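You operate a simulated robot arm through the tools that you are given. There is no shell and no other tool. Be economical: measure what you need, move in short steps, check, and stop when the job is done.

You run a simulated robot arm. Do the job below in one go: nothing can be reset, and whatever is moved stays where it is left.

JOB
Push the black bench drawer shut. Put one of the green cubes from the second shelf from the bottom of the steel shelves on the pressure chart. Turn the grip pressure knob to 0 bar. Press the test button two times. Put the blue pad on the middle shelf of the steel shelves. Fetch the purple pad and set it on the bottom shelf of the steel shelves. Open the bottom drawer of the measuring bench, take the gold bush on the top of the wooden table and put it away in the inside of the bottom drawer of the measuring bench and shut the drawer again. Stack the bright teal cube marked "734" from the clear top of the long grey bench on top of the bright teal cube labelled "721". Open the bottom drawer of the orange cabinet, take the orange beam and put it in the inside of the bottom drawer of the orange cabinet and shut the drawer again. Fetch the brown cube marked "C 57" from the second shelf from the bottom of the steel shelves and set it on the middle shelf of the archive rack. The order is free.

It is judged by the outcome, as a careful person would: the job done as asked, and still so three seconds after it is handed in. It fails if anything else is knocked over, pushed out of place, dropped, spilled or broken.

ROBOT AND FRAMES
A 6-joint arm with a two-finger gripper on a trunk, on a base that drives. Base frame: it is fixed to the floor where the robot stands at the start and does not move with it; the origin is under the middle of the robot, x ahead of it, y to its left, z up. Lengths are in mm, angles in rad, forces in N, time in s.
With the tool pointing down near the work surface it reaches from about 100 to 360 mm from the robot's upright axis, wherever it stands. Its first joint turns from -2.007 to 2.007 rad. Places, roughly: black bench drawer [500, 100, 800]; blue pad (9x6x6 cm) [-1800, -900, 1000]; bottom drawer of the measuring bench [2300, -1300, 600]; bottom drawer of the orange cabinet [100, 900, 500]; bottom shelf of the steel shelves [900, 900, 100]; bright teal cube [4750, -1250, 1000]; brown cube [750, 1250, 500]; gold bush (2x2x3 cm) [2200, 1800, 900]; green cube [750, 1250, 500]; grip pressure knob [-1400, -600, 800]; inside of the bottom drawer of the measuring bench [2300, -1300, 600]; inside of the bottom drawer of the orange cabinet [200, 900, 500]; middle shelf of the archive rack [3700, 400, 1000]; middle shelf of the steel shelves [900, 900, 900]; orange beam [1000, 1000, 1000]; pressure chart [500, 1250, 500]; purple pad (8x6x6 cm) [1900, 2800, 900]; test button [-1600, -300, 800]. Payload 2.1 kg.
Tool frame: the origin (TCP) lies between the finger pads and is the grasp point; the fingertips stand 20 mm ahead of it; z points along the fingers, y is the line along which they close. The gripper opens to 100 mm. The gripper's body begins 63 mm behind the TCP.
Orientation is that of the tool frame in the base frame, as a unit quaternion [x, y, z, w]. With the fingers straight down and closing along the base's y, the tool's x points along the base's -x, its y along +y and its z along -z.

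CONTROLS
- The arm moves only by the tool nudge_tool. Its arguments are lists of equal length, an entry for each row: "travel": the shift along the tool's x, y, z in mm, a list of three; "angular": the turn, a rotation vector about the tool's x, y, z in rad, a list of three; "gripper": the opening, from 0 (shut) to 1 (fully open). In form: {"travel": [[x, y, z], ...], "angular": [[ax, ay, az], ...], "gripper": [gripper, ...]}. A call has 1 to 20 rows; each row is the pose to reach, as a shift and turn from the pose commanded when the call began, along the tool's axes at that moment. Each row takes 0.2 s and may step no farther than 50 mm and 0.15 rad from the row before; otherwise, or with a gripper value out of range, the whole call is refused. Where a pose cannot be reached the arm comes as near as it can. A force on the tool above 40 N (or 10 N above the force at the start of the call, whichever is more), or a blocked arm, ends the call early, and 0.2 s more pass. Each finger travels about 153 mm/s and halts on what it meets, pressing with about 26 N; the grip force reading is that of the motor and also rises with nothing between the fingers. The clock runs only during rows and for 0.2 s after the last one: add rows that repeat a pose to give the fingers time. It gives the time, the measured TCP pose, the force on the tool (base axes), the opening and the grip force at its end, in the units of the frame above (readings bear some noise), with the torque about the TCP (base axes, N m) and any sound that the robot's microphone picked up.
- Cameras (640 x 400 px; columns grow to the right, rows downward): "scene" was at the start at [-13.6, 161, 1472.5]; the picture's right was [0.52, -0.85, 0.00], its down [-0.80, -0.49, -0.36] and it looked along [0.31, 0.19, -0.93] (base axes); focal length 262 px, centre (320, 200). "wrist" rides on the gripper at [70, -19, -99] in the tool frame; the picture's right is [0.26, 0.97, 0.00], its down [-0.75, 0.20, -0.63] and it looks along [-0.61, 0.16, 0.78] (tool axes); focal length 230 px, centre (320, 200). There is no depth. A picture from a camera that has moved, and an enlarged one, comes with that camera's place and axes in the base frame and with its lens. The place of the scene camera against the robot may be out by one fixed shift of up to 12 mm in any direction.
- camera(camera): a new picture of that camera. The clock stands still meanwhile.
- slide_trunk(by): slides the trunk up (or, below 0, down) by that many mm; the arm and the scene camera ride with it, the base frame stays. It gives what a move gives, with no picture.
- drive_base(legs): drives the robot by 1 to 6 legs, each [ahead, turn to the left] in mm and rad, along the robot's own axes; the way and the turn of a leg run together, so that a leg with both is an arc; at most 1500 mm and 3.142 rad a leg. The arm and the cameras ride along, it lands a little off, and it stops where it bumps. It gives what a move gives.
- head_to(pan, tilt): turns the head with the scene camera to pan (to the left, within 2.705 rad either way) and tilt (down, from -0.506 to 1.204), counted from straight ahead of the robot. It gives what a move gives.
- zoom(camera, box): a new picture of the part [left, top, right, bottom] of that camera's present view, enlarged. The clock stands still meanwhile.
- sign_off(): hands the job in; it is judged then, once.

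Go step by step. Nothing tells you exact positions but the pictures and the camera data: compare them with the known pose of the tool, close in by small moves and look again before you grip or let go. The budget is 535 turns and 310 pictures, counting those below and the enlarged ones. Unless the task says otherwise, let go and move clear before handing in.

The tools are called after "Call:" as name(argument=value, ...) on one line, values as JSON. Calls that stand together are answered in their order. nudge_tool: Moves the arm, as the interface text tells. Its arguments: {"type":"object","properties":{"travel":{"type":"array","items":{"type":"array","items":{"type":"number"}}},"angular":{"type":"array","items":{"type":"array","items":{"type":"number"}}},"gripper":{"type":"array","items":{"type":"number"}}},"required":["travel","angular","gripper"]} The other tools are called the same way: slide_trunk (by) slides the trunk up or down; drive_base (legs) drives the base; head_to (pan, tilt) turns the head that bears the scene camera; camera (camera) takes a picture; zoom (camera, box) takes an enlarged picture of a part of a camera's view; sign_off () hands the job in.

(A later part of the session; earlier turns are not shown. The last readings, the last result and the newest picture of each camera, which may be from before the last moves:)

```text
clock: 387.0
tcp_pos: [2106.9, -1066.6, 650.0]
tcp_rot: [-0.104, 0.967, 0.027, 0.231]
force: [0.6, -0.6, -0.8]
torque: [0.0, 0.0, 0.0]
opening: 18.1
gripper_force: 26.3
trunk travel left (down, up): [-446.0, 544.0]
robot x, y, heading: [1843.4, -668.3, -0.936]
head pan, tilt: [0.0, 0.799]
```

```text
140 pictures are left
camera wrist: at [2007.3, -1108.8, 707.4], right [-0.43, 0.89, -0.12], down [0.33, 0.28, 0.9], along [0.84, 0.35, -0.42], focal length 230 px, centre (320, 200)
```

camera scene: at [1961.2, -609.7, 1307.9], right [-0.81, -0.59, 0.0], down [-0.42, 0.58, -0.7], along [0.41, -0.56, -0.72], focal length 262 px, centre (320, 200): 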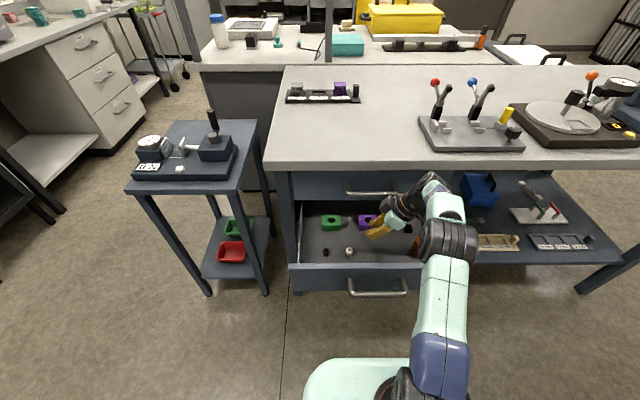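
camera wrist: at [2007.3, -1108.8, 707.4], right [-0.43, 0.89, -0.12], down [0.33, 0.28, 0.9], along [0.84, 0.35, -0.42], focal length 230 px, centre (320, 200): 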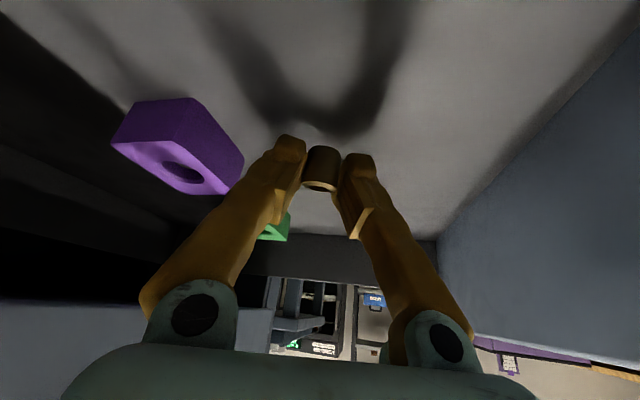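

Shifting 12 mm away from the purple block, then lowering in small steps watching force.

Call:
nudge_tool(travel=[[0, 12, 0], [4, 12, 9]], angular=[[0, 0, 0], [0, 0, 0]], gripper=[0.1, 0.1])

Call:
nudge_tool(travel=[[1.7, 0, 3.6], [3.5, 0, 7.2], [5, 0, 10]], angular=[[0, 0, 0], [0, 0, 0], [0, 0, 0]], gripper=[0.1, 0.1, 0.1])

Call:
camera(camera="wrist")

```text
clock: 387.6
tcp_pos: [2105.7, -1055.0, 641.8]
tcp_rot: [-0.105, 0.967, 0.026, 0.232]
force: [0.4, 0.6, 0.0]
torque: [0.0, 0.02, 0.01]
opening: 17.8
gripper_force: 25.7
trunk travel left (down, up): [-446.0, 544.0]
robot x, y, heading: [1839.5, -664.8, -0.943]
head pan, tilt: [0.0, 0.799]
```

```text
clock: 388.4
tcp_pos: [2103.4, -1053.9, 632.6]
tcp_rot: [-0.104, 0.967, 0.022, 0.233]
force: [0.1, -2.1, 24.5]
torque: [0.04, -0.14, -0.01]
opening: 18.1
gripper_force: 26.1
trunk travel left (down, up): [-446.0, 544.0]
robot x, y, heading: [1836.5, -668.6, -0.944]
head pan, tilt: [0.0, 0.799]
```

```text
139 pictures are left
camera wrist: at [2004.5, -1095.7, 689.8], right [-0.43, 0.89, -0.12], down [0.33, 0.28, 0.9], along [0.84, 0.35, -0.42], focal length 230 px, centre (320, 200)
```

wrist: 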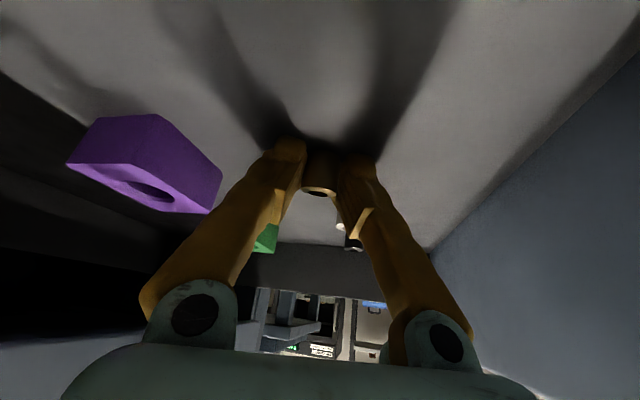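

Contact with the drawer floor. Opening to release.

Call:
nudge_tool(travel=[[-1, 0, -2], [-1, 0, -2], [-1, 0, -2], [-1, 0, -2]], angular=[[0, 0, 0], [0, 0, 0], [0, 0, 0], [0, 0, 0]], gripper=[0.22, 0.3, 0.36, 0.36])

Call:
camera(camera="wrist")

```text
clock: 389.4
tcp_pos: [2104.3, -1053.6, 632.9]
tcp_rot: [-0.104, 0.967, 0.024, 0.233]
force: [-5.8, -4.8, 20.1]
torque: [-0.07, 0.15, 0.12]
opening: 31.9
gripper_force: 0.1
trunk travel left (down, up): [-446.0, 544.0]
robot x, y, heading: [1836.5, -668.9, -0.944]
head pan, tilt: [0.0, 0.799]
```

```text
138 pictures are left
camera wrist: at [2004.0, -1095.8, 690.5], right [-0.43, 0.89, -0.12], down [0.33, 0.28, 0.9], along [0.84, 0.35, -0.42], focal length 230 px, centre (320, 200)
```

wrist: 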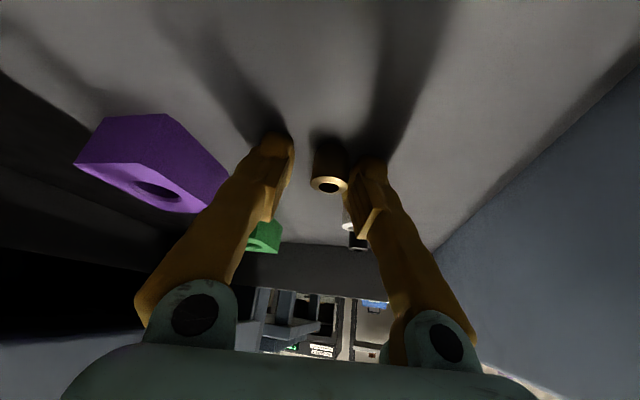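

The bush stands in the drawer. Raising out.

Call:
slide_trunk(by=60)

Call:
camera(camera="wrist")

Call:
slide_trunk(by=260)

Call:
drive_base(legs=[[-300, 0]])

Call:
camera(camera="scene")

```text
clock: 390.4
tcp_pos: [2105.3, -1054.8, 690.9]
tcp_rot: [-0.105, 0.967, 0.026, 0.231]
force: [-0.4, 0.3, 0.6]
torque: [0.03, -0.01, 0.01]
opening: 36.0
gripper_force: 0.0
trunk travel left (down, up): [-506.0, 484.0]
robot x, y, heading: [1837.1, -667.0, -0.944]
head pan, tilt: [0.0, 0.799]
```

```text
137 pictures are left
camera wrist: at [2005.9, -1096.6, 748.9], right [-0.43, 0.89, -0.11], down [0.33, 0.28, 0.9], along [0.84, 0.35, -0.42], focal length 230 px, centre (320, 200)
```

wrist: 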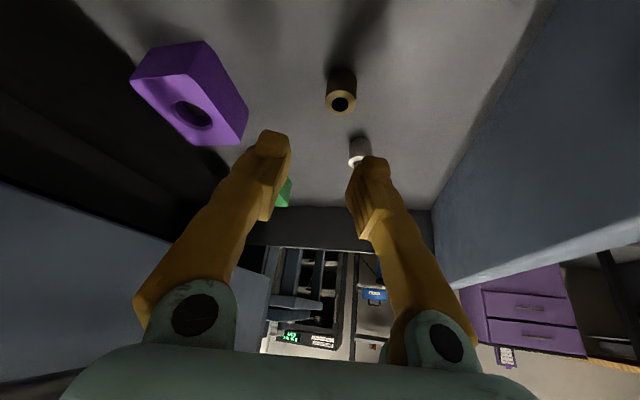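

```text
clock: 393.1
tcp_pos: [2106.6, -1055.3, 951.9]
tcp_rot: [-0.104, 0.967, 0.026, 0.23]
force: [-0.3, -0.5, -0.9]
torque: [-0.03, 0.0, -0.01]
opening: 36.0
gripper_force: 0.0
trunk travel left (down, up): [-766.0, 224.0]
robot x, y, heading: [1835.1, -663.0, -0.943]
head pan, tilt: [0.0, 0.799]
```

```text
clock: 395.1
tcp_pos: [1934.1, -820.0, 951.8]
tcp_rot: [-0.104, 0.967, 0.026, 0.23]
force: [0.5, -0.1, 0.4]
torque: [0.02, -0.01, -0.03]
opening: 35.8
gripper_force: 0.1
trunk travel left (down, up): [-766.0, 224.0]
robot x, y, heading: [1668.1, -435.6, -0.945]
head pan, tilt: [0.0, 0.799]
```

```text
136 pictures are left
camera scene: at [1790.8, -375.6, 1565.9], right [-0.81, -0.59, 0.0], down [-0.42, 0.58, -0.7], along [0.41, -0.56, -0.72], focal length 262 px, centre (320, 200)
```

scene: 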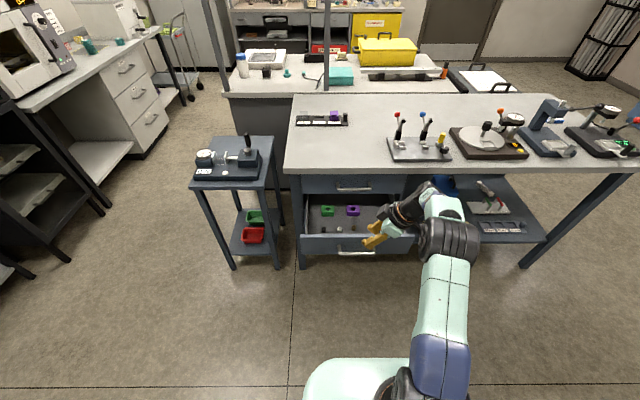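

Gold bush is in. Now I'll close the drawer: swing the tool straight ahead again, close the fingers and tilt forward for pushing.

Call:
nudge_tool(travel=[[0, 0, 0], [0, 0, 0], [0, 0, 0], [0, 0, 0], [0, 0, 0], [0, 0, 0], [0, 0, 0], [0, 0, 0]], angular=[[0.065, 0, 0.128], [0.13, 0, 0.257], [0.194, 0, 0.385], [0.259, 0, 0.514], [0.324, 0, 0.642], [0.389, 0, 0.77], [0.454, 0, 0.9], [0.518, 0, 1.027]], gripper=[0, 0, 0, 0, 0, 0, 0, 0])

Call:
nudge_tool(travel=[[36, 0, -18], [72, 0, -35], [108, 0, -52], [140, 0, -68]], angular=[[0, -0.1, 0], [0, -0.2, 0], [0, -0.3, 0], [0, -0.4, 0]], gripper=[0, 0, 0, 0])

Call:
slide_trunk(by=-276)

Call:
camera(camera="scene")

Call:
camera(camera="wrist")

```text
clock: 396.9
tcp_pos: [1935.7, -821.3, 951.5]
tcp_rot: [0.438, 0.869, -0.103, 0.207]
force: [-0.4, 0.0, -0.2]
torque: [-0.02, -0.01, 0.0]
opening: 0.1
gripper_force: 26.7
trunk travel left (down, up): [-766.0, 224.0]
robot x, y, heading: [1666.7, -432.6, -0.943]
head pan, tilt: [0.0, 0.799]
```

```text
clock: 397.9
tcp_pos: [1867.8, -769.6, 927.3]
tcp_rot: [0.41, 0.809, -0.187, 0.376]
force: [0.3, 0.3, -0.7]
torque: [-0.01, 0.0, 0.01]
opening: 0.0
gripper_force: 25.9
out of reach, approached as far as the arm can: row 1, 3, 4
trunk travel left (down, up): [-766.0, 224.0]
robot x, y, heading: [1664.6, -435.1, -0.94]
head pan, tilt: [0.0, 0.799]
```

```text
clock: 400.7
tcp_pos: [1868.4, -769.6, 651.4]
tcp_rot: [0.409, 0.81, -0.188, 0.375]
force: [0.3, 1.3, -0.3]
torque: [0.01, -0.01, 0.01]
opening: 0.1
gripper_force: 26.1
trunk travel left (down, up): [-490.0, 500.0]
robot x, y, heading: [1662.8, -430.7, -0.945]
head pan, tilt: [0.0, 0.799]
```

```text
135 pictures are left
camera scene: at [1790.4, -375.0, 1289.9], right [-0.81, -0.59, 0.0], down [-0.42, 0.58, -0.7], along [0.41, -0.56, -0.72], focal length 262 px, centre (320, 200)
```

scene: 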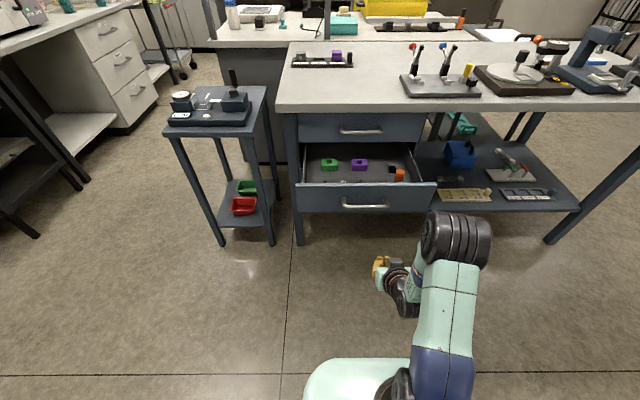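

```text
134 pictures are left
camera wrist: at [1783.0, -684.6, 662.9], right [0.68, 0.71, -0.19], down [0.16, 0.11, 0.98], along [0.72, -0.7, -0.04], focal length 230 px, centre (320, 200)
```

wrist: 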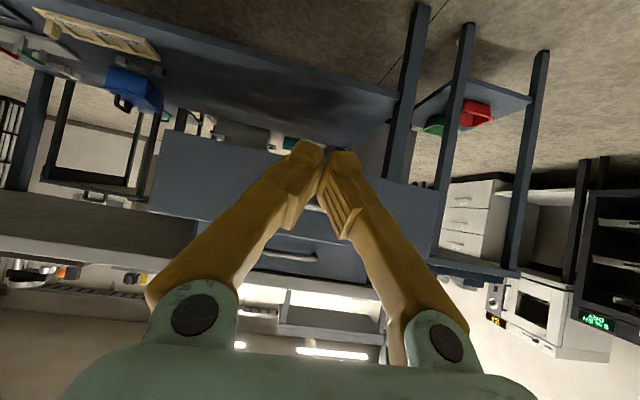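

I'll raise the tips to just above the bar height on the panel and drive up to it.

Call:
slide_trunk(by=42)

Call:
drive_base(legs=[[220, 0]])

Call:
camera(camera="wrist")

Call:
camera(camera="scene")

```text
clock: 401.5
tcp_pos: [1869.1, -770.1, 693.6]
tcp_rot: [0.41, 0.81, -0.188, 0.375]
force: [0.6, 0.7, 0.7]
torque: [0.02, -0.01, 0.01]
opening: 0.1
gripper_force: 25.3
trunk travel left (down, up): [-532.0, 458.0]
robot x, y, heading: [1667.0, -432.5, -0.943]
head pan, tilt: [0.0, 0.799]
```

```text
clock: 403.2
tcp_pos: [2000.0, -950.4, 692.4]
tcp_rot: [0.41, 0.81, -0.188, 0.374]
force: [0.4, -0.2, 0.4]
torque: [0.01, 0.01, -0.01]
opening: 0.0
gripper_force: 29.9
trunk travel left (down, up): [-532.0, 458.0]
robot x, y, heading: [1798.9, -613.2, -0.939]
head pan, tilt: [0.0, 0.799]
```

```text
133 pictures are left
camera wrist: at [1913.9, -865.1, 704.7], right [0.68, 0.71, -0.19], down [0.16, 0.11, 0.98], along [0.72, -0.7, -0.04], focal length 230 px, centre (320, 200)
```

wrist: 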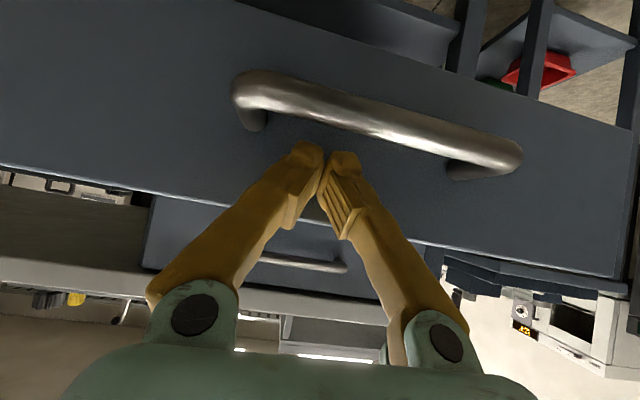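

```text
132 pictures are left
camera scene: at [1921.8, -555.8, 1331.9], right [-0.81, -0.59, 0.0], down [-0.42, 0.58, -0.7], along [0.41, -0.56, -0.72], focal length 262 px, centre (320, 200)
```

scene: 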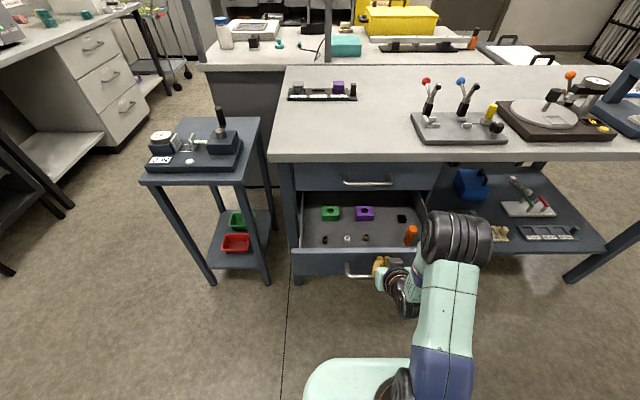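

Tips are against the panel just above the bar. Pushing gently with the arm.

Call:
nudge_tool(travel=[[-6.5, 0, 7.6], [-13, 0, 15.2], [-19.5, 0, 22.8], [-26, 0, 30.4], [-32.5, 0, 38], [-39, 0, 45.6], [-45.5, 0, 53.2], [-52, 0, 60.8], [-58.5, 0, 68.4], [-65, 0, 76], [-71.5, 0, 83.6], [-78, 0, 91.2], [-84.5, 0, 98.8], [-91, 0, 106.4]], angular=[[0, 0, 0], [0, 0, 0], [0, 0, 0], [0, 0, 0], [0, 0, 0], [0, 0, 0], [0, 0, 0], [0, 0, 0], [0, 0, 0], [0, 0, 0], [0, 0, 0], [0, 0, 0], [0, 0, 0], [0, 0, 0]], gripper=[0, 0, 0, 0, 0, 0, 0, 0, 0, 0, 0, 0, 0, 0])

Call:
camera(camera="scene")

```text
clock: 406.2
tcp_pos: [2082.7, -1063.5, 693.3]
tcp_rot: [0.41, 0.809, -0.188, 0.376]
force: [0.4, 0.0, -0.4]
torque: [-0.01, -0.01, -0.05]
opening: 0.0
gripper_force: 29.3
trunk travel left (down, up): [-532.0, 458.0]
robot x, y, heading: [1794.1, -608.8, -0.944]
head pan, tilt: [0.0, 0.799]
```

```text
131 pictures are left
camera scene: at [1921.5, -555.3, 1331.9], right [-0.81, -0.59, 0.0], down [-0.42, 0.58, -0.7], along [0.41, -0.56, -0.72], focal length 262 px, centre (320, 200)
```

scene: 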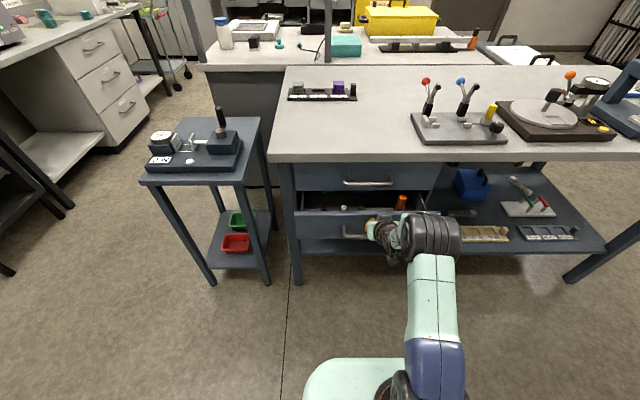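

Nearly there; continuing.

Call:
nudge_tool(travel=[[-6.5, 0, 7.6], [-13, 0, 15.2], [-19.5, 0, 22.8], [-26, 0, 30.4], [-32.5, 0, 38], [-39, 0, 45.6], [-45.5, 0, 53.2], [-52, 0, 60.8], [-58.5, 0, 68.4], [-65, 0, 76]], angular=[[0, 0, 0], [0, 0, 0], [0, 0, 0], [0, 0, 0], [0, 0, 0], [0, 0, 0], [0, 0, 0], [0, 0, 0], [0, 0, 0], [0, 0, 0]], gripper=[0, 0, 0, 0, 0, 0, 0, 0, 0, 0])

Call:
camera(camera="scene")

Call:
camera(camera="wrist")

```text
clock: 408.4
tcp_pos: [2141.4, -1131.4, 694.9]
tcp_rot: [0.405, 0.811, -0.18, 0.382]
force: [0.9, -0.4, 0.1]
torque: [-0.01, 0.01, -0.02]
opening: 0.0
gripper_force: 29.3
out of reach, approached as far as the arm can: row 8, 9, 10
trunk travel left (down, up): [-532.0, 458.0]
robot x, y, heading: [1798.2, -610.6, -0.946]
head pan, tilt: [0.0, 0.799]
```

```text
130 pictures are left
camera scene: at [1921.7, -555.3, 1331.9], right [-0.81, -0.59, 0.0], down [-0.42, 0.58, -0.7], along [0.41, -0.56, -0.72], focal length 262 px, centre (320, 200)
```

scene: 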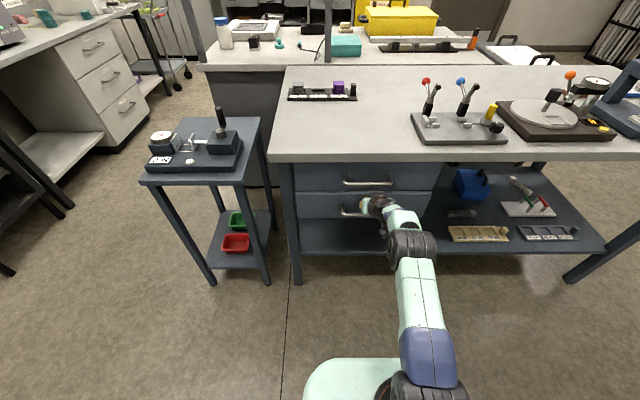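

```text
129 pictures are left
camera wrist: at [2054.1, -1048.6, 704.5], right [0.67, 0.72, -0.18], down [0.14, 0.11, 0.98], along [0.73, -0.68, -0.03], focal length 230 px, centre (320, 200)
```

wrist: 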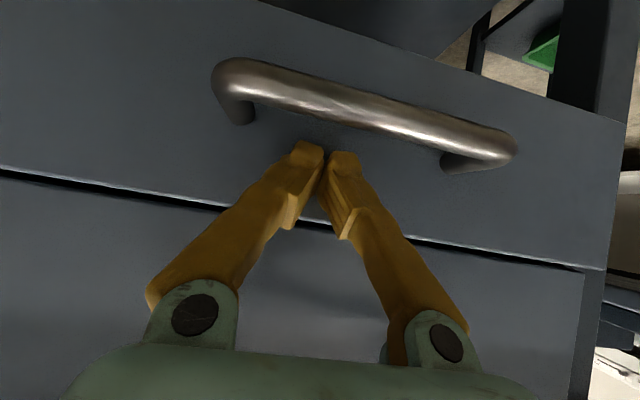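

Nearly flush and the arm is fully stretched; the base gives the final push.

Call:
drive_base(legs=[[20, 0]])

Call:
camera(camera="wrist")

```text
clock: 409.3
tcp_pos: [2147.6, -1141.3, 695.4]
tcp_rot: [0.404, 0.812, -0.178, 0.381]
force: [-7.5, 10.6, 5.1]
torque: [-0.13, -0.07, -0.06]
opening: 0.3
gripper_force: 29.4
trunk travel left (down, up): [-532.0, 458.0]
robot x, y, heading: [1808.5, -625.0, -0.945]
head pan, tilt: [0.0, 0.799]
stopped in leg 1: the force on the tool passed its limit at 258 N (the readings are from after the stop); the commanded pose is now the measured one
```

```text
128 pictures are left
camera wrist: at [2061.0, -1058.4, 705.4], right [0.67, 0.72, -0.18], down [0.15, 0.11, 0.98], along [0.73, -0.68, -0.03], focal length 230 px, centre (320, 200)
```

wrist: 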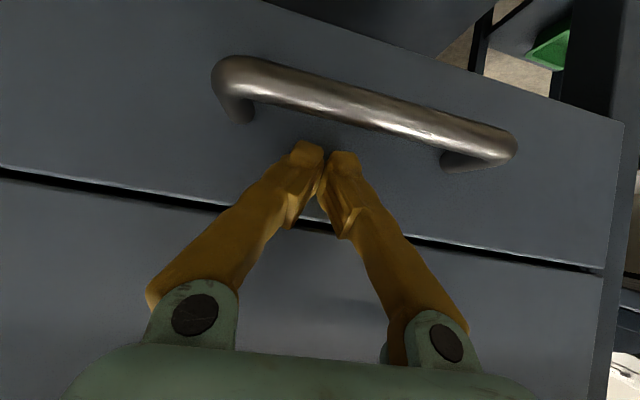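

The drawer is hard shut. Next the purple pad on the hutch counter: retract, and drive there.

Call:
drive_base(legs=[[-300, 0]])

Call:
nudge_tool(travel=[[25, 0, -30], [50, 0, -60], [75, 0, -90], [90, 0, -110]], angular=[[0, 0.05, 0], [0, 0.1, 0], [0, 0.15, 0], [0, 0.18, 0]], gripper=[0.3, 0.6, 0.8, 0.8])

Call:
drive_base(legs=[[0, 1.582], [920, 0], [0, 1.571], [1500, 0], [916, 0], [0, -1.571]])

Call:
slide_trunk(by=300)

Call:
head_to(pan=0.0, tilt=0.6)

Call:
camera(camera="scene")

```text
clock: 411.3
tcp_pos: [1975.7, -900.2, 693.2]
tcp_rot: [0.403, 0.813, -0.177, 0.382]
force: [0.1, 0.3, 0.8]
torque: [0.0, 0.01, -0.01]
opening: 0.0
gripper_force: 29.3
trunk travel left (down, up): [-532.0, 458.0]
robot x, y, heading: [1633.5, -384.4, -0.938]
head pan, tilt: [0.0, 0.799]
```

```text
clock: 412.3
tcp_pos: [1888.0, -788.8, 697.1]
tcp_rot: [0.417, 0.844, -0.14, 0.307]
force: [1.0, -0.8, -0.6]
torque: [0.0, 0.0, -0.01]
opening: 80.0
gripper_force: 0.0
trunk travel left (down, up): [-532.0, 458.0]
robot x, y, heading: [1626.6, -384.9, -0.943]
head pan, tilt: [0.0, 0.799]
```

```text
clock: 440.3
tcp_pos: [1245.6, 2365.3, 696.9]
tcp_rot: [-0.33, 0.882, 0.128, 0.312]
force: [-0.3, -0.4, 0.5]
torque: [0.01, -0.01, 0.0]
opening: 80.1
gripper_force: 0.2
trunk travel left (down, up): [-532.0, 458.0]
robot x, y, heading: [857.3, 2080.6, 0.69]
head pan, tilt: [0.0, 0.799]
```

```text
clock: 443.3
tcp_pos: [1245.1, 2365.2, 996.5]
tcp_rot: [-0.331, 0.881, 0.128, 0.312]
force: [0.6, 0.1, 0.0]
torque: [0.0, -0.02, 0.0]
opening: 80.2
gripper_force: 0.0
trunk travel left (down, up): [-832.0, 158.0]
robot x, y, heading: [856.6, 2079.4, 0.694]
head pan, tilt: [0.0, 0.799]
```

```text
clock: 444.0
tcp_pos: [1245.9, 2365.0, 996.4]
tcp_rot: [-0.329, 0.882, 0.127, 0.312]
force: [0.6, -0.3, -1.1]
torque: [0.0, -0.01, 0.03]
opening: 79.9
gripper_force: 0.1
trunk travel left (down, up): [-832.0, 158.0]
robot x, y, heading: [856.5, 2082.9, 0.692]
head pan, tilt: [0.0, 0.6]
```

```text
127 pictures are left
camera scene: at [788.0, 2199.3, 1648.7], right [0.64, -0.77, 0.0], down [-0.43, -0.36, -0.82], along [0.63, 0.53, -0.57], focal length 262 px, centre (320, 200)
```

scene: 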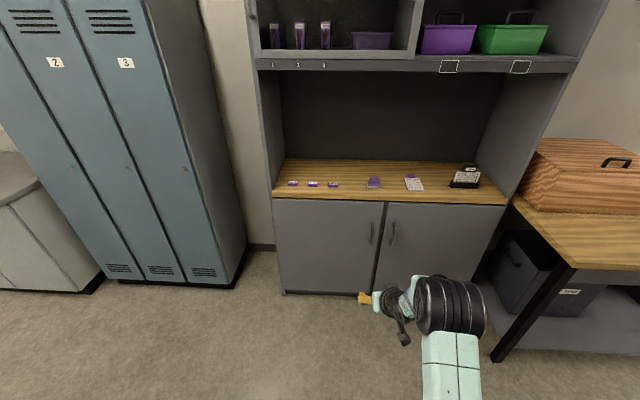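

The purple pad is at about (1922, 2783). Driving closer.

Call:
drive_base(legs=[[0, -0.104], [700, 0], [0, 0.049]])

Call:
camera(camera="scene")

Call:
camera(camera="wrist")

```text
clock: 448.8
tcp_pos: [1839.2, 2723.2, 996.8]
tcp_rot: [-0.303, 0.891, 0.119, 0.316]
force: [0.1, -0.1, -0.4]
torque: [-0.01, 0.02, 0.01]
opening: 79.9
gripper_force: 0.0
trunk travel left (down, up): [-832.0, 158.0]
robot x, y, heading: [1434.1, 2472.0, 0.63]
head pan, tilt: [0.0, 0.6]
```

```text
126 pictures are left
camera scene: at [1372.8, 2586.1, 1648.8], right [0.59, -0.81, 0.0], down [-0.46, -0.33, -0.83], along [0.67, 0.49, -0.56], focal length 262 px, centre (320, 200)
```

scene: 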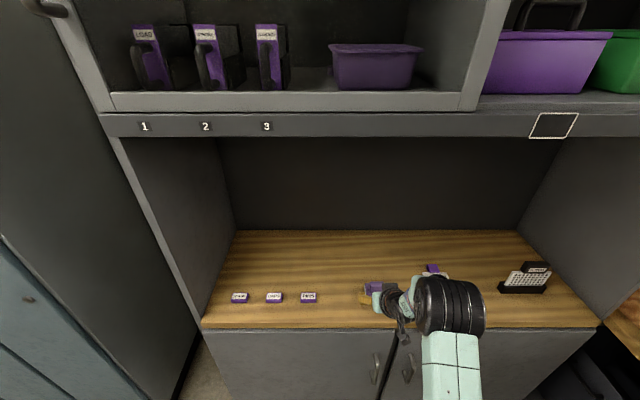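

```text
125 pictures are left
camera wrist: at [1759.4, 2635.5, 1028.8], right [-0.75, 0.64, -0.14], down [0.03, 0.25, 0.97], along [0.66, 0.72, -0.21], focal length 230 px, centre (320, 200)
```

wrist: 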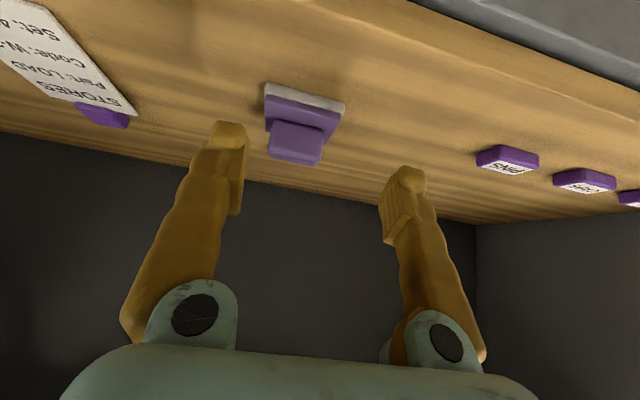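

The pad's handle block (about 55 mm wide) can be gripped across. Driving 100 mm closer, then pre-grasp.

Call:
drive_base(legs=[[100, 0]])

Call:
nudge_tool(travel=[[18, -6, 0], [35, -11, 5]], angular=[[0, 0, -0.01], [0, 0, -0.02]], gripper=[0.85, 0.85])

Call:
camera(camera="wrist")

```text
clock: 449.9
tcp_pos: [1912.1, 2778.2, 1002.1]
tcp_rot: [-0.303, 0.89, 0.119, 0.32]
force: [-0.3, -0.8, -0.2]
torque: [0.04, -0.04, -0.01]
opening: 80.3
gripper_force: 0.1
trunk travel left (down, up): [-832.0, 158.0]
robot x, y, heading: [1511.4, 2525.7, 0.637]
head pan, tilt: [0.0, 0.6]
```

```text
clock: 450.5
tcp_pos: [1904.2, 2758.1, 972.6]
tcp_rot: [-0.312, 0.888, 0.115, 0.318]
force: [-0.5, -0.8, 0.4]
torque: [0.01, -0.03, 0.07]
opening: 85.0
gripper_force: 0.1
trunk travel left (down, up): [-832.0, 158.0]
robot x, y, heading: [1514.2, 2527.0, 0.637]
head pan, tilt: [0.0, 0.6]
```

```text
124 pictures are left
camera wrist: at [1825.9, 2669.7, 1004.8], right [-0.76, 0.63, -0.16], down [0.02, 0.26, 0.96], along [0.65, 0.73, -0.21], focal length 230 px, centre (320, 200)
```

wrist: 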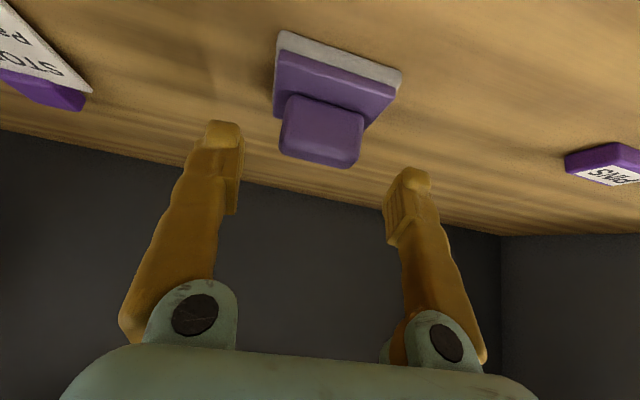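

Centred on the handle block. Advancing along the fingers.

Call:
nudge_tool(travel=[[0, 0, 20], [0, 0, 42]], angular=[[0, 0, 0], [0, 0, 0]], gripper=[0.85, 0.85])

Call:
camera(camera="wrist")

```text
clock: 451.1
tcp_pos: [1926.2, 2777.7, 937.7]
tcp_rot: [-0.312, 0.888, 0.114, 0.318]
force: [0.4, -0.4, -0.2]
torque: [0.0, -0.02, -0.02]
opening: 85.1
gripper_force: 0.1
trunk travel left (down, up): [-832.0, 158.0]
robot x, y, heading: [1516.9, 2524.5, 0.637]
head pan, tilt: [0.0, 0.6]
```

```text
123 pictures are left
camera wrist: at [1847.8, 2688.9, 970.0], right [-0.76, 0.63, -0.16], down [0.02, 0.26, 0.96], along [0.65, 0.73, -0.21], focal length 230 px, centre (320, 200)
```

wrist: 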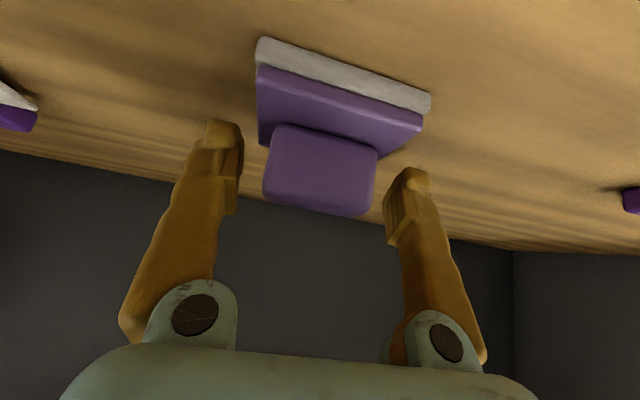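

The handle block is between the pads. Closing and lifting.

Call:
nudge_tool(travel=[[0, 0, 3], [0, 0, 3], [0, 0, 3], [0, 0, 3]], angular=[[0, 0, 0], [0, 0, 0], [0, 0, 0], [0, 0, 0]], gripper=[0.6, 0.4, 0.3, 0.3])

Call:
slide_trunk(by=60)

Call:
camera(camera="wrist")

```text
clock: 452.1
tcp_pos: [1926.8, 2776.9, 938.4]
tcp_rot: [-0.311, 0.887, 0.115, 0.322]
force: [4.9, 1.5, 31.3]
torque: [0.15, -0.6, -0.03]
opening: 43.3
gripper_force: 25.8
trunk travel left (down, up): [-832.0, 158.0]
robot x, y, heading: [1516.4, 2524.4, 0.634]
head pan, tilt: [0.0, 0.6]
```

```text
clock: 453.1
tcp_pos: [1927.9, 2778.3, 995.5]
tcp_rot: [-0.313, 0.888, 0.115, 0.316]
force: [-0.8, -0.6, -1.1]
torque: [0.01, 0.01, 0.01]
opening: 43.2
gripper_force: 26.3
trunk travel left (down, up): [-892.0, 98.0]
robot x, y, heading: [1511.6, 2525.7, 0.636]
head pan, tilt: [0.0, 0.6]
```

```text
122 pictures are left
camera wrist: at [1849.3, 2689.8, 1027.8], right [-0.76, 0.63, -0.16], down [0.02, 0.27, 0.96], along [0.65, 0.73, -0.21], focal length 230 px, centre (320, 200)
```

wrist: 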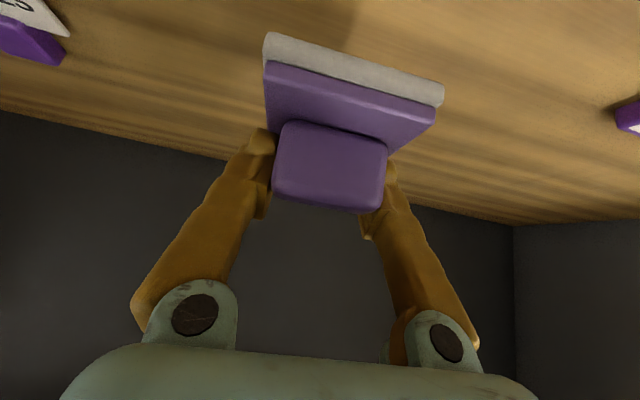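

The purple pad is held. Carrying it to the bottom shelf of the steel shelves; free gap is between the tan basket and the brown beams.

Call:
drive_base(legs=[[-665, 0], [0, -1.571], [955, 0], [0, -1.571]])

Call:
slide_trunk(by=-600)

Call:
camera(camera="scene")

```text
clock: 469.1
tcp_pos: [1126.4, 1101.4, 996.1]
tcp_rot: [0.89, 0.306, -0.317, 0.113]
force: [-0.2, -0.6, -0.3]
torque: [-0.02, 0.03, 0.01]
opening: 43.7
gripper_force: 26.0
trunk travel left (down, up): [-892.0, 98.0]
robot x, y, heading: [1546.0, 1351.1, -2.52]
head pan, tilt: [0.0, 0.6]
```

```text
refused: -600 is not a number from -400 to 400
```

```text
121 pictures are left
camera scene: at [1601.9, 1210.7, 1708.8], right [-0.58, 0.81, 0.0], down [0.46, 0.33, -0.83], along [-0.67, -0.48, -0.56], focal length 262 px, centre (320, 200)
```

scene: 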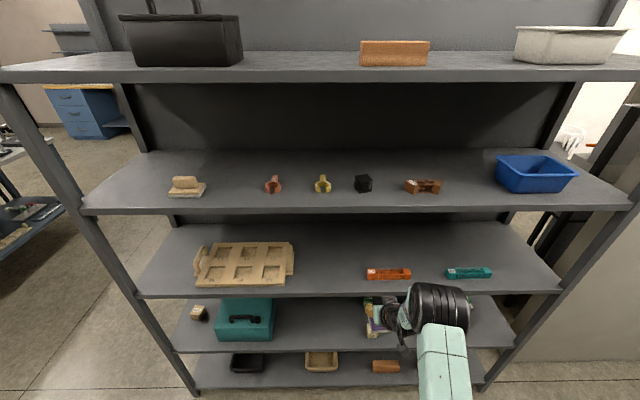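

Call:
slide_trunk(by=-400)

Call:
slide_trunk(by=-370)

Call:
camera(camera="scene")

Call:
camera(camera="wrist")

```text
clock: 472.9
tcp_pos: [1127.2, 1100.9, 596.0]
tcp_rot: [0.891, 0.305, -0.317, 0.113]
force: [0.1, -0.7, -0.7]
torque: [0.01, -0.01, -0.01]
opening: 43.6
gripper_force: 26.3
trunk travel left (down, up): [-492.0, 498.0]
robot x, y, heading: [1545.9, 1349.9, -2.523]
head pan, tilt: [0.0, 0.6]
```

```text
clock: 476.5
tcp_pos: [1127.7, 1102.4, 226.3]
tcp_rot: [0.89, 0.306, -0.318, 0.113]
force: [0.1, -0.3, -0.7]
torque: [-0.01, -0.01, -0.01]
opening: 43.6
gripper_force: 25.9
trunk travel left (down, up): [-122.0, 868.0]
robot x, y, heading: [1545.5, 1352.4, -2.524]
head pan, tilt: [0.0, 0.6]
```

```text
120 pictures are left
camera scene: at [1601.8, 1210.8, 938.8], right [-0.58, 0.81, 0.0], down [0.46, 0.33, -0.83], along [-0.67, -0.48, -0.57], focal length 262 px, centre (320, 200)
```

scene: 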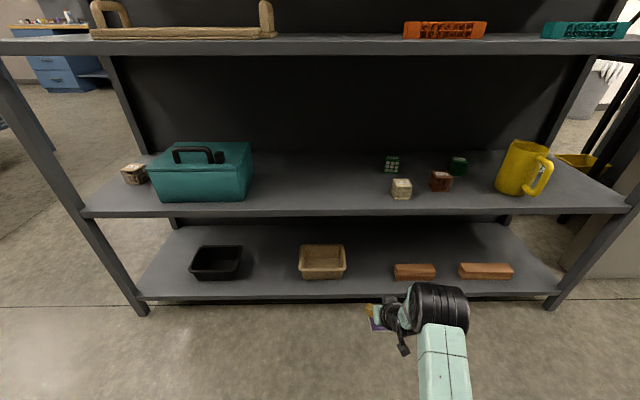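

```text
119 pictures are left
camera wrist: at [1208.5, 1186.9, 258.1], right [0.75, -0.64, -0.16], down [-0.02, -0.26, 0.96], along [-0.66, -0.72, -0.21], focal length 230 px, centre (320, 200)
```

wrist: 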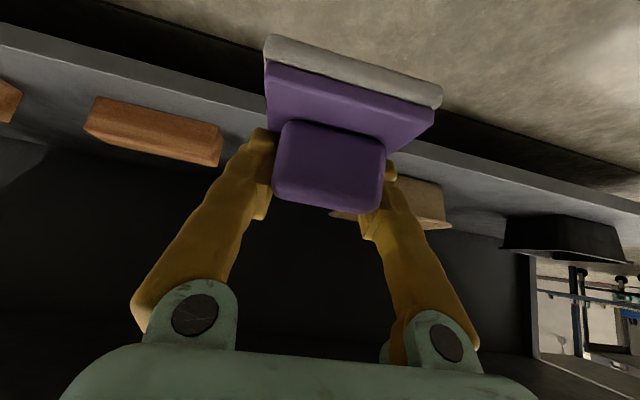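

The gap (t 136–322) is well aligned with the pad (t≈220). Driving in 250 mm.

Call:
drive_base(legs=[[250, 0]])

Call:
camera(camera="scene")

Call:
camera(camera="wrist")

```text
clock: 478.4
tcp_pos: [921.8, 954.1, 225.8]
tcp_rot: [0.89, 0.306, -0.318, 0.113]
force: [0.6, -0.4, -0.1]
torque: [0.0, 0.01, 0.01]
opening: 43.5
gripper_force: 26.4
trunk travel left (down, up): [-122.0, 868.0]
robot x, y, heading: [1339.7, 1201.4, -2.523]
head pan, tilt: [0.0, 0.6]
```

```text
118 pictures are left
camera scene: at [1396.2, 1063.8, 938.8], right [-0.58, 0.81, 0.0], down [0.46, 0.33, -0.83], along [-0.67, -0.48, -0.56], focal length 262 px, centre (320, 200)
```

scene: 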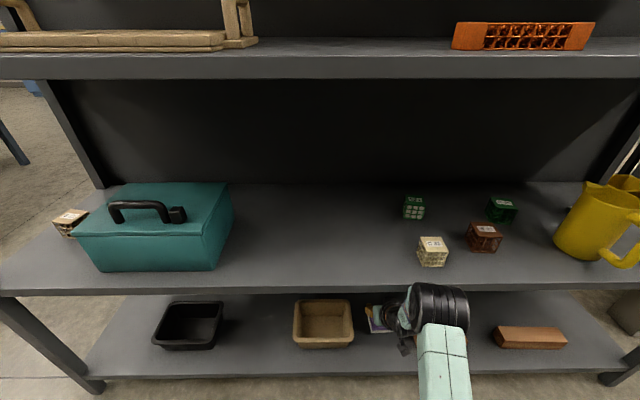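

```text
117 pictures are left
camera wrist: at [1002.8, 1039.4, 258.1], right [0.75, -0.64, -0.16], down [-0.02, -0.26, 0.96], along [-0.66, -0.72, -0.21], focal length 230 px, centre (320, 200)
```

wrist: 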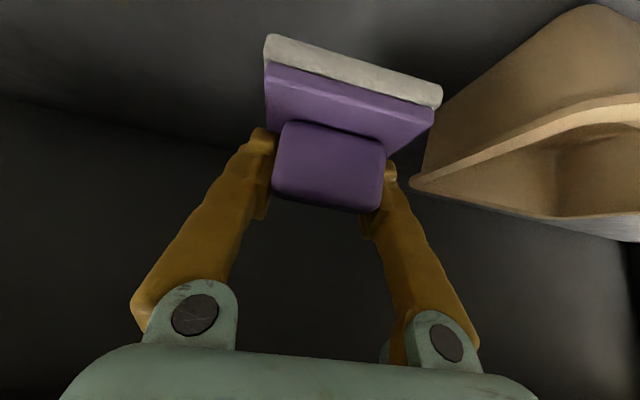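

About 30 mm from the basket; I'll shift 20 mm away from it, then lower.

Call:
nudge_tool(travel=[[0, -10, 0], [0, -20, 0]], angular=[[0, 0, 0], [0, 0, 0]], gripper=[0.3, 0.3])

Call:
slide_trunk(by=-30)

Call:
slide_trunk(by=-15)

Call:
camera(camera="wrist")

```text
clock: 479.0
tcp_pos: [909.4, 969.2, 225.8]
tcp_rot: [0.89, 0.306, -0.317, 0.113]
force: [-0.5, 0.0, -0.1]
torque: [0.04, -0.02, 0.03]
opening: 43.4
gripper_force: 25.9
trunk travel left (down, up): [-122.0, 868.0]
robot x, y, heading: [1339.8, 1199.0, -2.52]
head pan, tilt: [0.0, 0.6]
```

```text
clock: 479.7
tcp_pos: [909.5, 967.3, 195.3]
tcp_rot: [0.89, 0.306, -0.318, 0.113]
force: [0.2, 0.1, -0.7]
torque: [0.0, 0.03, -0.02]
opening: 43.4
gripper_force: 26.6
trunk travel left (down, up): [-92.0, 898.0]
robot x, y, heading: [1338.4, 1200.6, -2.519]
head pan, tilt: [0.0, 0.6]
```

```text
clock: 480.3
tcp_pos: [910.2, 967.8, 180.4]
tcp_rot: [0.89, 0.307, -0.317, 0.113]
force: [0.0, 0.2, -0.3]
torque: [-0.01, 0.02, -0.02]
opening: 43.5
gripper_force: 26.7
trunk travel left (down, up): [-77.0, 913.0]
robot x, y, heading: [1336.2, 1198.7, -2.521]
head pan, tilt: [0.0, 0.6]
```

```text
116 pictures are left
camera wrist: at [990.5, 1054.8, 213.3], right [0.75, -0.64, -0.16], down [-0.02, -0.26, 0.96], along [-0.66, -0.72, -0.21], focal length 230 px, centre (320, 200)
```

wrist: 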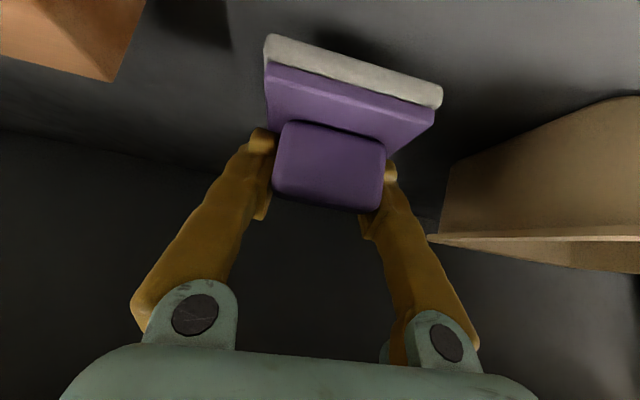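

Good. Continuing down.

Call:
slide_trunk(by=-12)

Call:
slide_trunk(by=-8)

Call:
slide_trunk(by=-8)

Call:
camera(camera="wrist")

```text
clock: 480.9
tcp_pos: [909.1, 969.0, 169.4]
tcp_rot: [0.89, 0.306, -0.318, 0.113]
force: [0.1, -0.2, -0.4]
torque: [0.0, 0.02, 0.0]
opening: 43.4
gripper_force: 25.4
trunk travel left (down, up): [-65.0, 925.0]
robot x, y, heading: [1335.8, 1200.5, -2.524]
head pan, tilt: [0.0, 0.6]
```

```text
clock: 481.5
tcp_pos: [908.6, 969.1, 160.5]
tcp_rot: [0.89, 0.306, -0.318, 0.113]
force: [-0.3, 0.4, -0.7]
torque: [0.01, 0.01, 0.01]
opening: 43.5
gripper_force: 26.0
trunk travel left (down, up): [-57.0, 933.0]
robot x, y, heading: [1339.0, 1202.6, -2.517]
head pan, tilt: [0.0, 0.6]
```

```text
clock: 482.0
tcp_pos: [907.3, 966.3, 159.6]
tcp_rot: [0.887, 0.305, -0.326, 0.114]
force: [0.6, 1.3, 19.3]
torque: [0.19, 0.03, -0.02]
opening: 43.2
gripper_force: 26.0
trunk travel left (down, up): [-49.0, 941.0]
robot x, y, heading: [1338.2, 1196.8, -2.522]
head pan, tilt: [0.0, 0.6]
stopped: the force on the tool passed its limit at 41 N (the readings are from after the stop); the commanded pose is now the measured one
```

```text
115 pictures are left
camera wrist: at [988.1, 1053.5, 190.0], right [0.75, -0.64, -0.16], down [-0.01, -0.25, 0.97], along [-0.66, -0.73, -0.2], focal length 230 px, centre (320, 200)
```

wrist: 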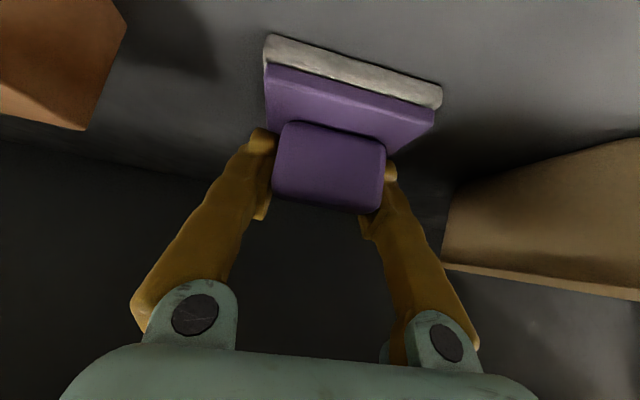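

Pad is on the bottom shelf. Releasing and retreating along the fingers.

Call:
nudge_tool(travel=[[-2, 0, -2.5], [-2, 0, -2.5], [-2, 0, -2.5]], angular=[[0, 0, 0], [0, 0, 0], [0, 0, 0]], gripper=[0.5, 0.65, 0.7])

Call:
nudge_tool(travel=[[0, 0, -20], [0, 0, -45], [0, 0, -75]], angular=[[0, 0, 0], [0, 0, 0], [0, 0, 0]], gripper=[0.75, 0.75, 0.75])

Call:
camera(camera="wrist")

Call:
drive_base(legs=[[-300, 0]])

Call:
camera(camera="scene")

```text
clock: 482.8
tcp_pos: [908.4, 968.5, 160.2]
tcp_rot: [0.889, 0.307, -0.321, 0.114]
force: [0.1, -0.4, 4.0]
torque: [0.1, 0.09, 0.03]
opening: 69.0
gripper_force: 0.1
trunk travel left (down, up): [-49.0, 941.0]
robot x, y, heading: [1337.2, 1204.8, -2.519]
head pan, tilt: [0.0, 0.6]
```

```text
clock: 483.6
tcp_pos: [944.7, 998.1, 214.8]
tcp_rot: [0.889, 0.307, -0.321, 0.115]
force: [-0.7, 0.9, -0.4]
torque: [0.02, 0.0, -0.01]
opening: 75.3
gripper_force: 0.0
trunk travel left (down, up): [-49.0, 941.0]
robot x, y, heading: [1339.1, 1202.5, -2.518]
head pan, tilt: [0.0, 0.6]
```

```text
114 pictures are left
camera wrist: at [1027.2, 1083.9, 246.8], right [0.75, -0.64, -0.16], down [-0.02, -0.26, 0.97], along [-0.66, -0.72, -0.2], focal length 230 px, centre (320, 200)
```

wrist: 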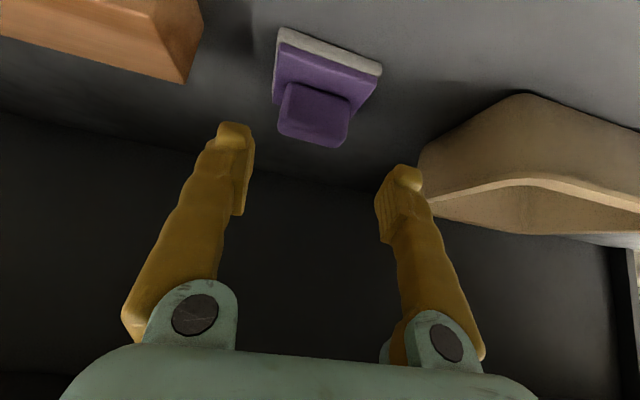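

```text
clock: 485.7
tcp_pos: [1195.1, 1176.6, 214.5]
tcp_rot: [0.889, 0.306, -0.322, 0.114]
force: [0.6, 0.2, 0.9]
torque: [0.0, -0.01, 0.02]
opening: 75.2
gripper_force: 0.0
trunk travel left (down, up): [-49.0, 941.0]
robot x, y, heading: [1589.6, 1380.2, -2.517]
head pan, tilt: [0.0, 0.6]
```

```text
113 pictures are left
camera scene: at [1646.5, 1243.0, 866.6], right [-0.58, 0.81, 0.0], down [0.46, 0.33, -0.83], along [-0.67, -0.48, -0.56], focal length 262 px, centre (320, 200)
```

scene: 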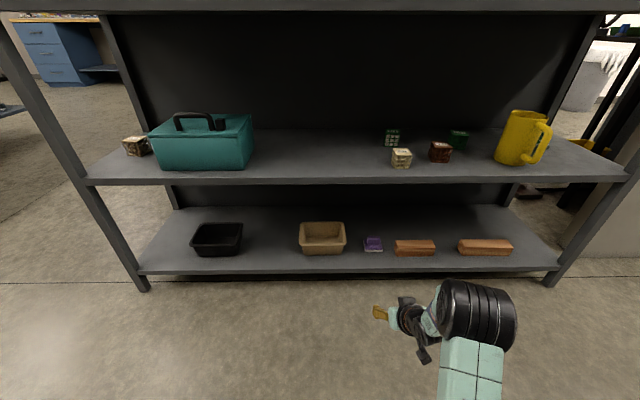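

The purple pad is placed well. Now to the west side: the orange cabinet drawer first. Driving around.

Call:
slide_trunk(by=400)

Call:
drive_base(legs=[[0, 1.583], [1415, 0], [0, -1.571], [1500, 0], [500, 0], [0, -1.571]])

Call:
head_to(pan=0.0, tilt=0.4)

Call:
camera(camera="scene")

```text
clock: 489.5
tcp_pos: [1195.7, 1176.1, 615.6]
tcp_rot: [0.888, 0.307, -0.322, 0.114]
force: [-1.1, 0.2, -0.2]
torque: [0.01, 0.0, -0.02]
opening: 75.0
gripper_force: 0.0
trunk travel left (down, up): [-449.0, 541.0]
robot x, y, heading: [1592.5, 1382.2, -2.521]
head pan, tilt: [0.0, 0.6]
```

```text
clock: 517.6
tcp_pos: [616.1, -561.1, 616.4]
tcp_rot: [0.85, -0.402, -0.309, -0.144]
force: [-0.5, 0.5, -0.3]
torque: [-0.03, -0.05, -0.01]
opening: 75.0
gripper_force: 0.1
trunk travel left (down, up): [-449.0, 541.0]
robot x, y, heading: [827.9, -946.6, 2.218]
head pan, tilt: [0.0, 0.6]
```

```text
clock: 518.3
tcp_pos: [615.0, -560.2, 614.3]
tcp_rot: [0.85, -0.402, -0.31, -0.144]
force: [-0.1, -0.3, -0.2]
torque: [-0.01, 0.02, 0.0]
opening: 75.1
gripper_force: 0.0
trunk travel left (down, up): [-449.0, 541.0]
robot x, y, heading: [826.1, -948.9, 2.215]
head pan, tilt: [0.0, 0.4]
```

```text
112 pictures are left
camera scene: at [696.4, -1015.5, 1284.7], right [0.8, 0.6, 0.0], down [0.23, -0.31, -0.92], along [-0.55, 0.74, -0.39], focal length 262 px, centre (320, 200)
```

scene: 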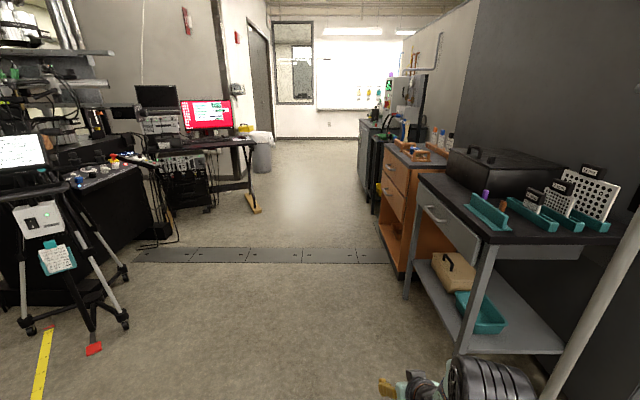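

The way is clear along the bench; a flat floor strip crosses in front of the cabinet. I'll drive up and see whether I can cross it.

Call:
drive_base(legs=[[1500, 0], [420, 0]])

Call:
head_to(pan=-1.0, tilt=0.7)

Call:
camera(camera="scene")

```text
clock: 527.8
tcp_pos: [-563.0, 911.1, 614.7]
tcp_rot: [0.856, -0.388, -0.312, -0.139]
force: [-0.5, 0.3, 0.5]
torque: [-0.02, -0.03, -0.02]
opening: 74.9
gripper_force: 0.1
trunk travel left (down, up): [-449.0, 541.0]
robot x, y, heading: [-336.4, 530.3, 2.244]
head pan, tilt: [0.0, 0.4]
```

```text
clock: 529.0
tcp_pos: [-561.4, 910.9, 613.8]
tcp_rot: [0.856, -0.388, -0.312, -0.138]
force: [0.0, -0.2, 0.4]
torque: [-0.03, 0.02, -0.01]
opening: 74.9
gripper_force: 0.0
trunk travel left (down, up): [-449.0, 541.0]
robot x, y, heading: [-336.3, 534.2, 2.252]
head pan, tilt: [-1.0, 0.7]
```

```text
111 pictures are left
camera scene: at [-381.6, 468.3, 1258.0], right [0.95, -0.32, 0.0], down [-0.2, -0.61, -0.77], along [0.24, 0.73, -0.64], focal length 262 px, centre (320, 200)
```

scene: 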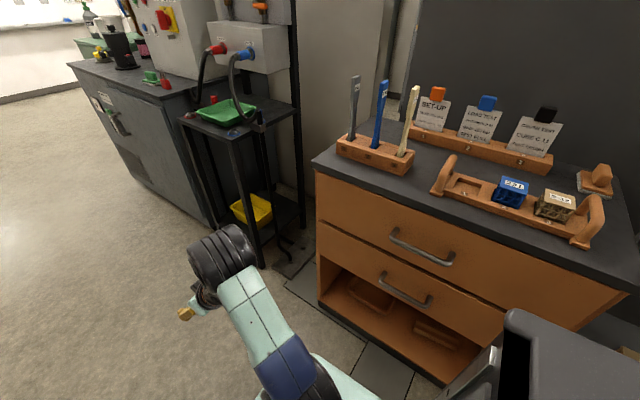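

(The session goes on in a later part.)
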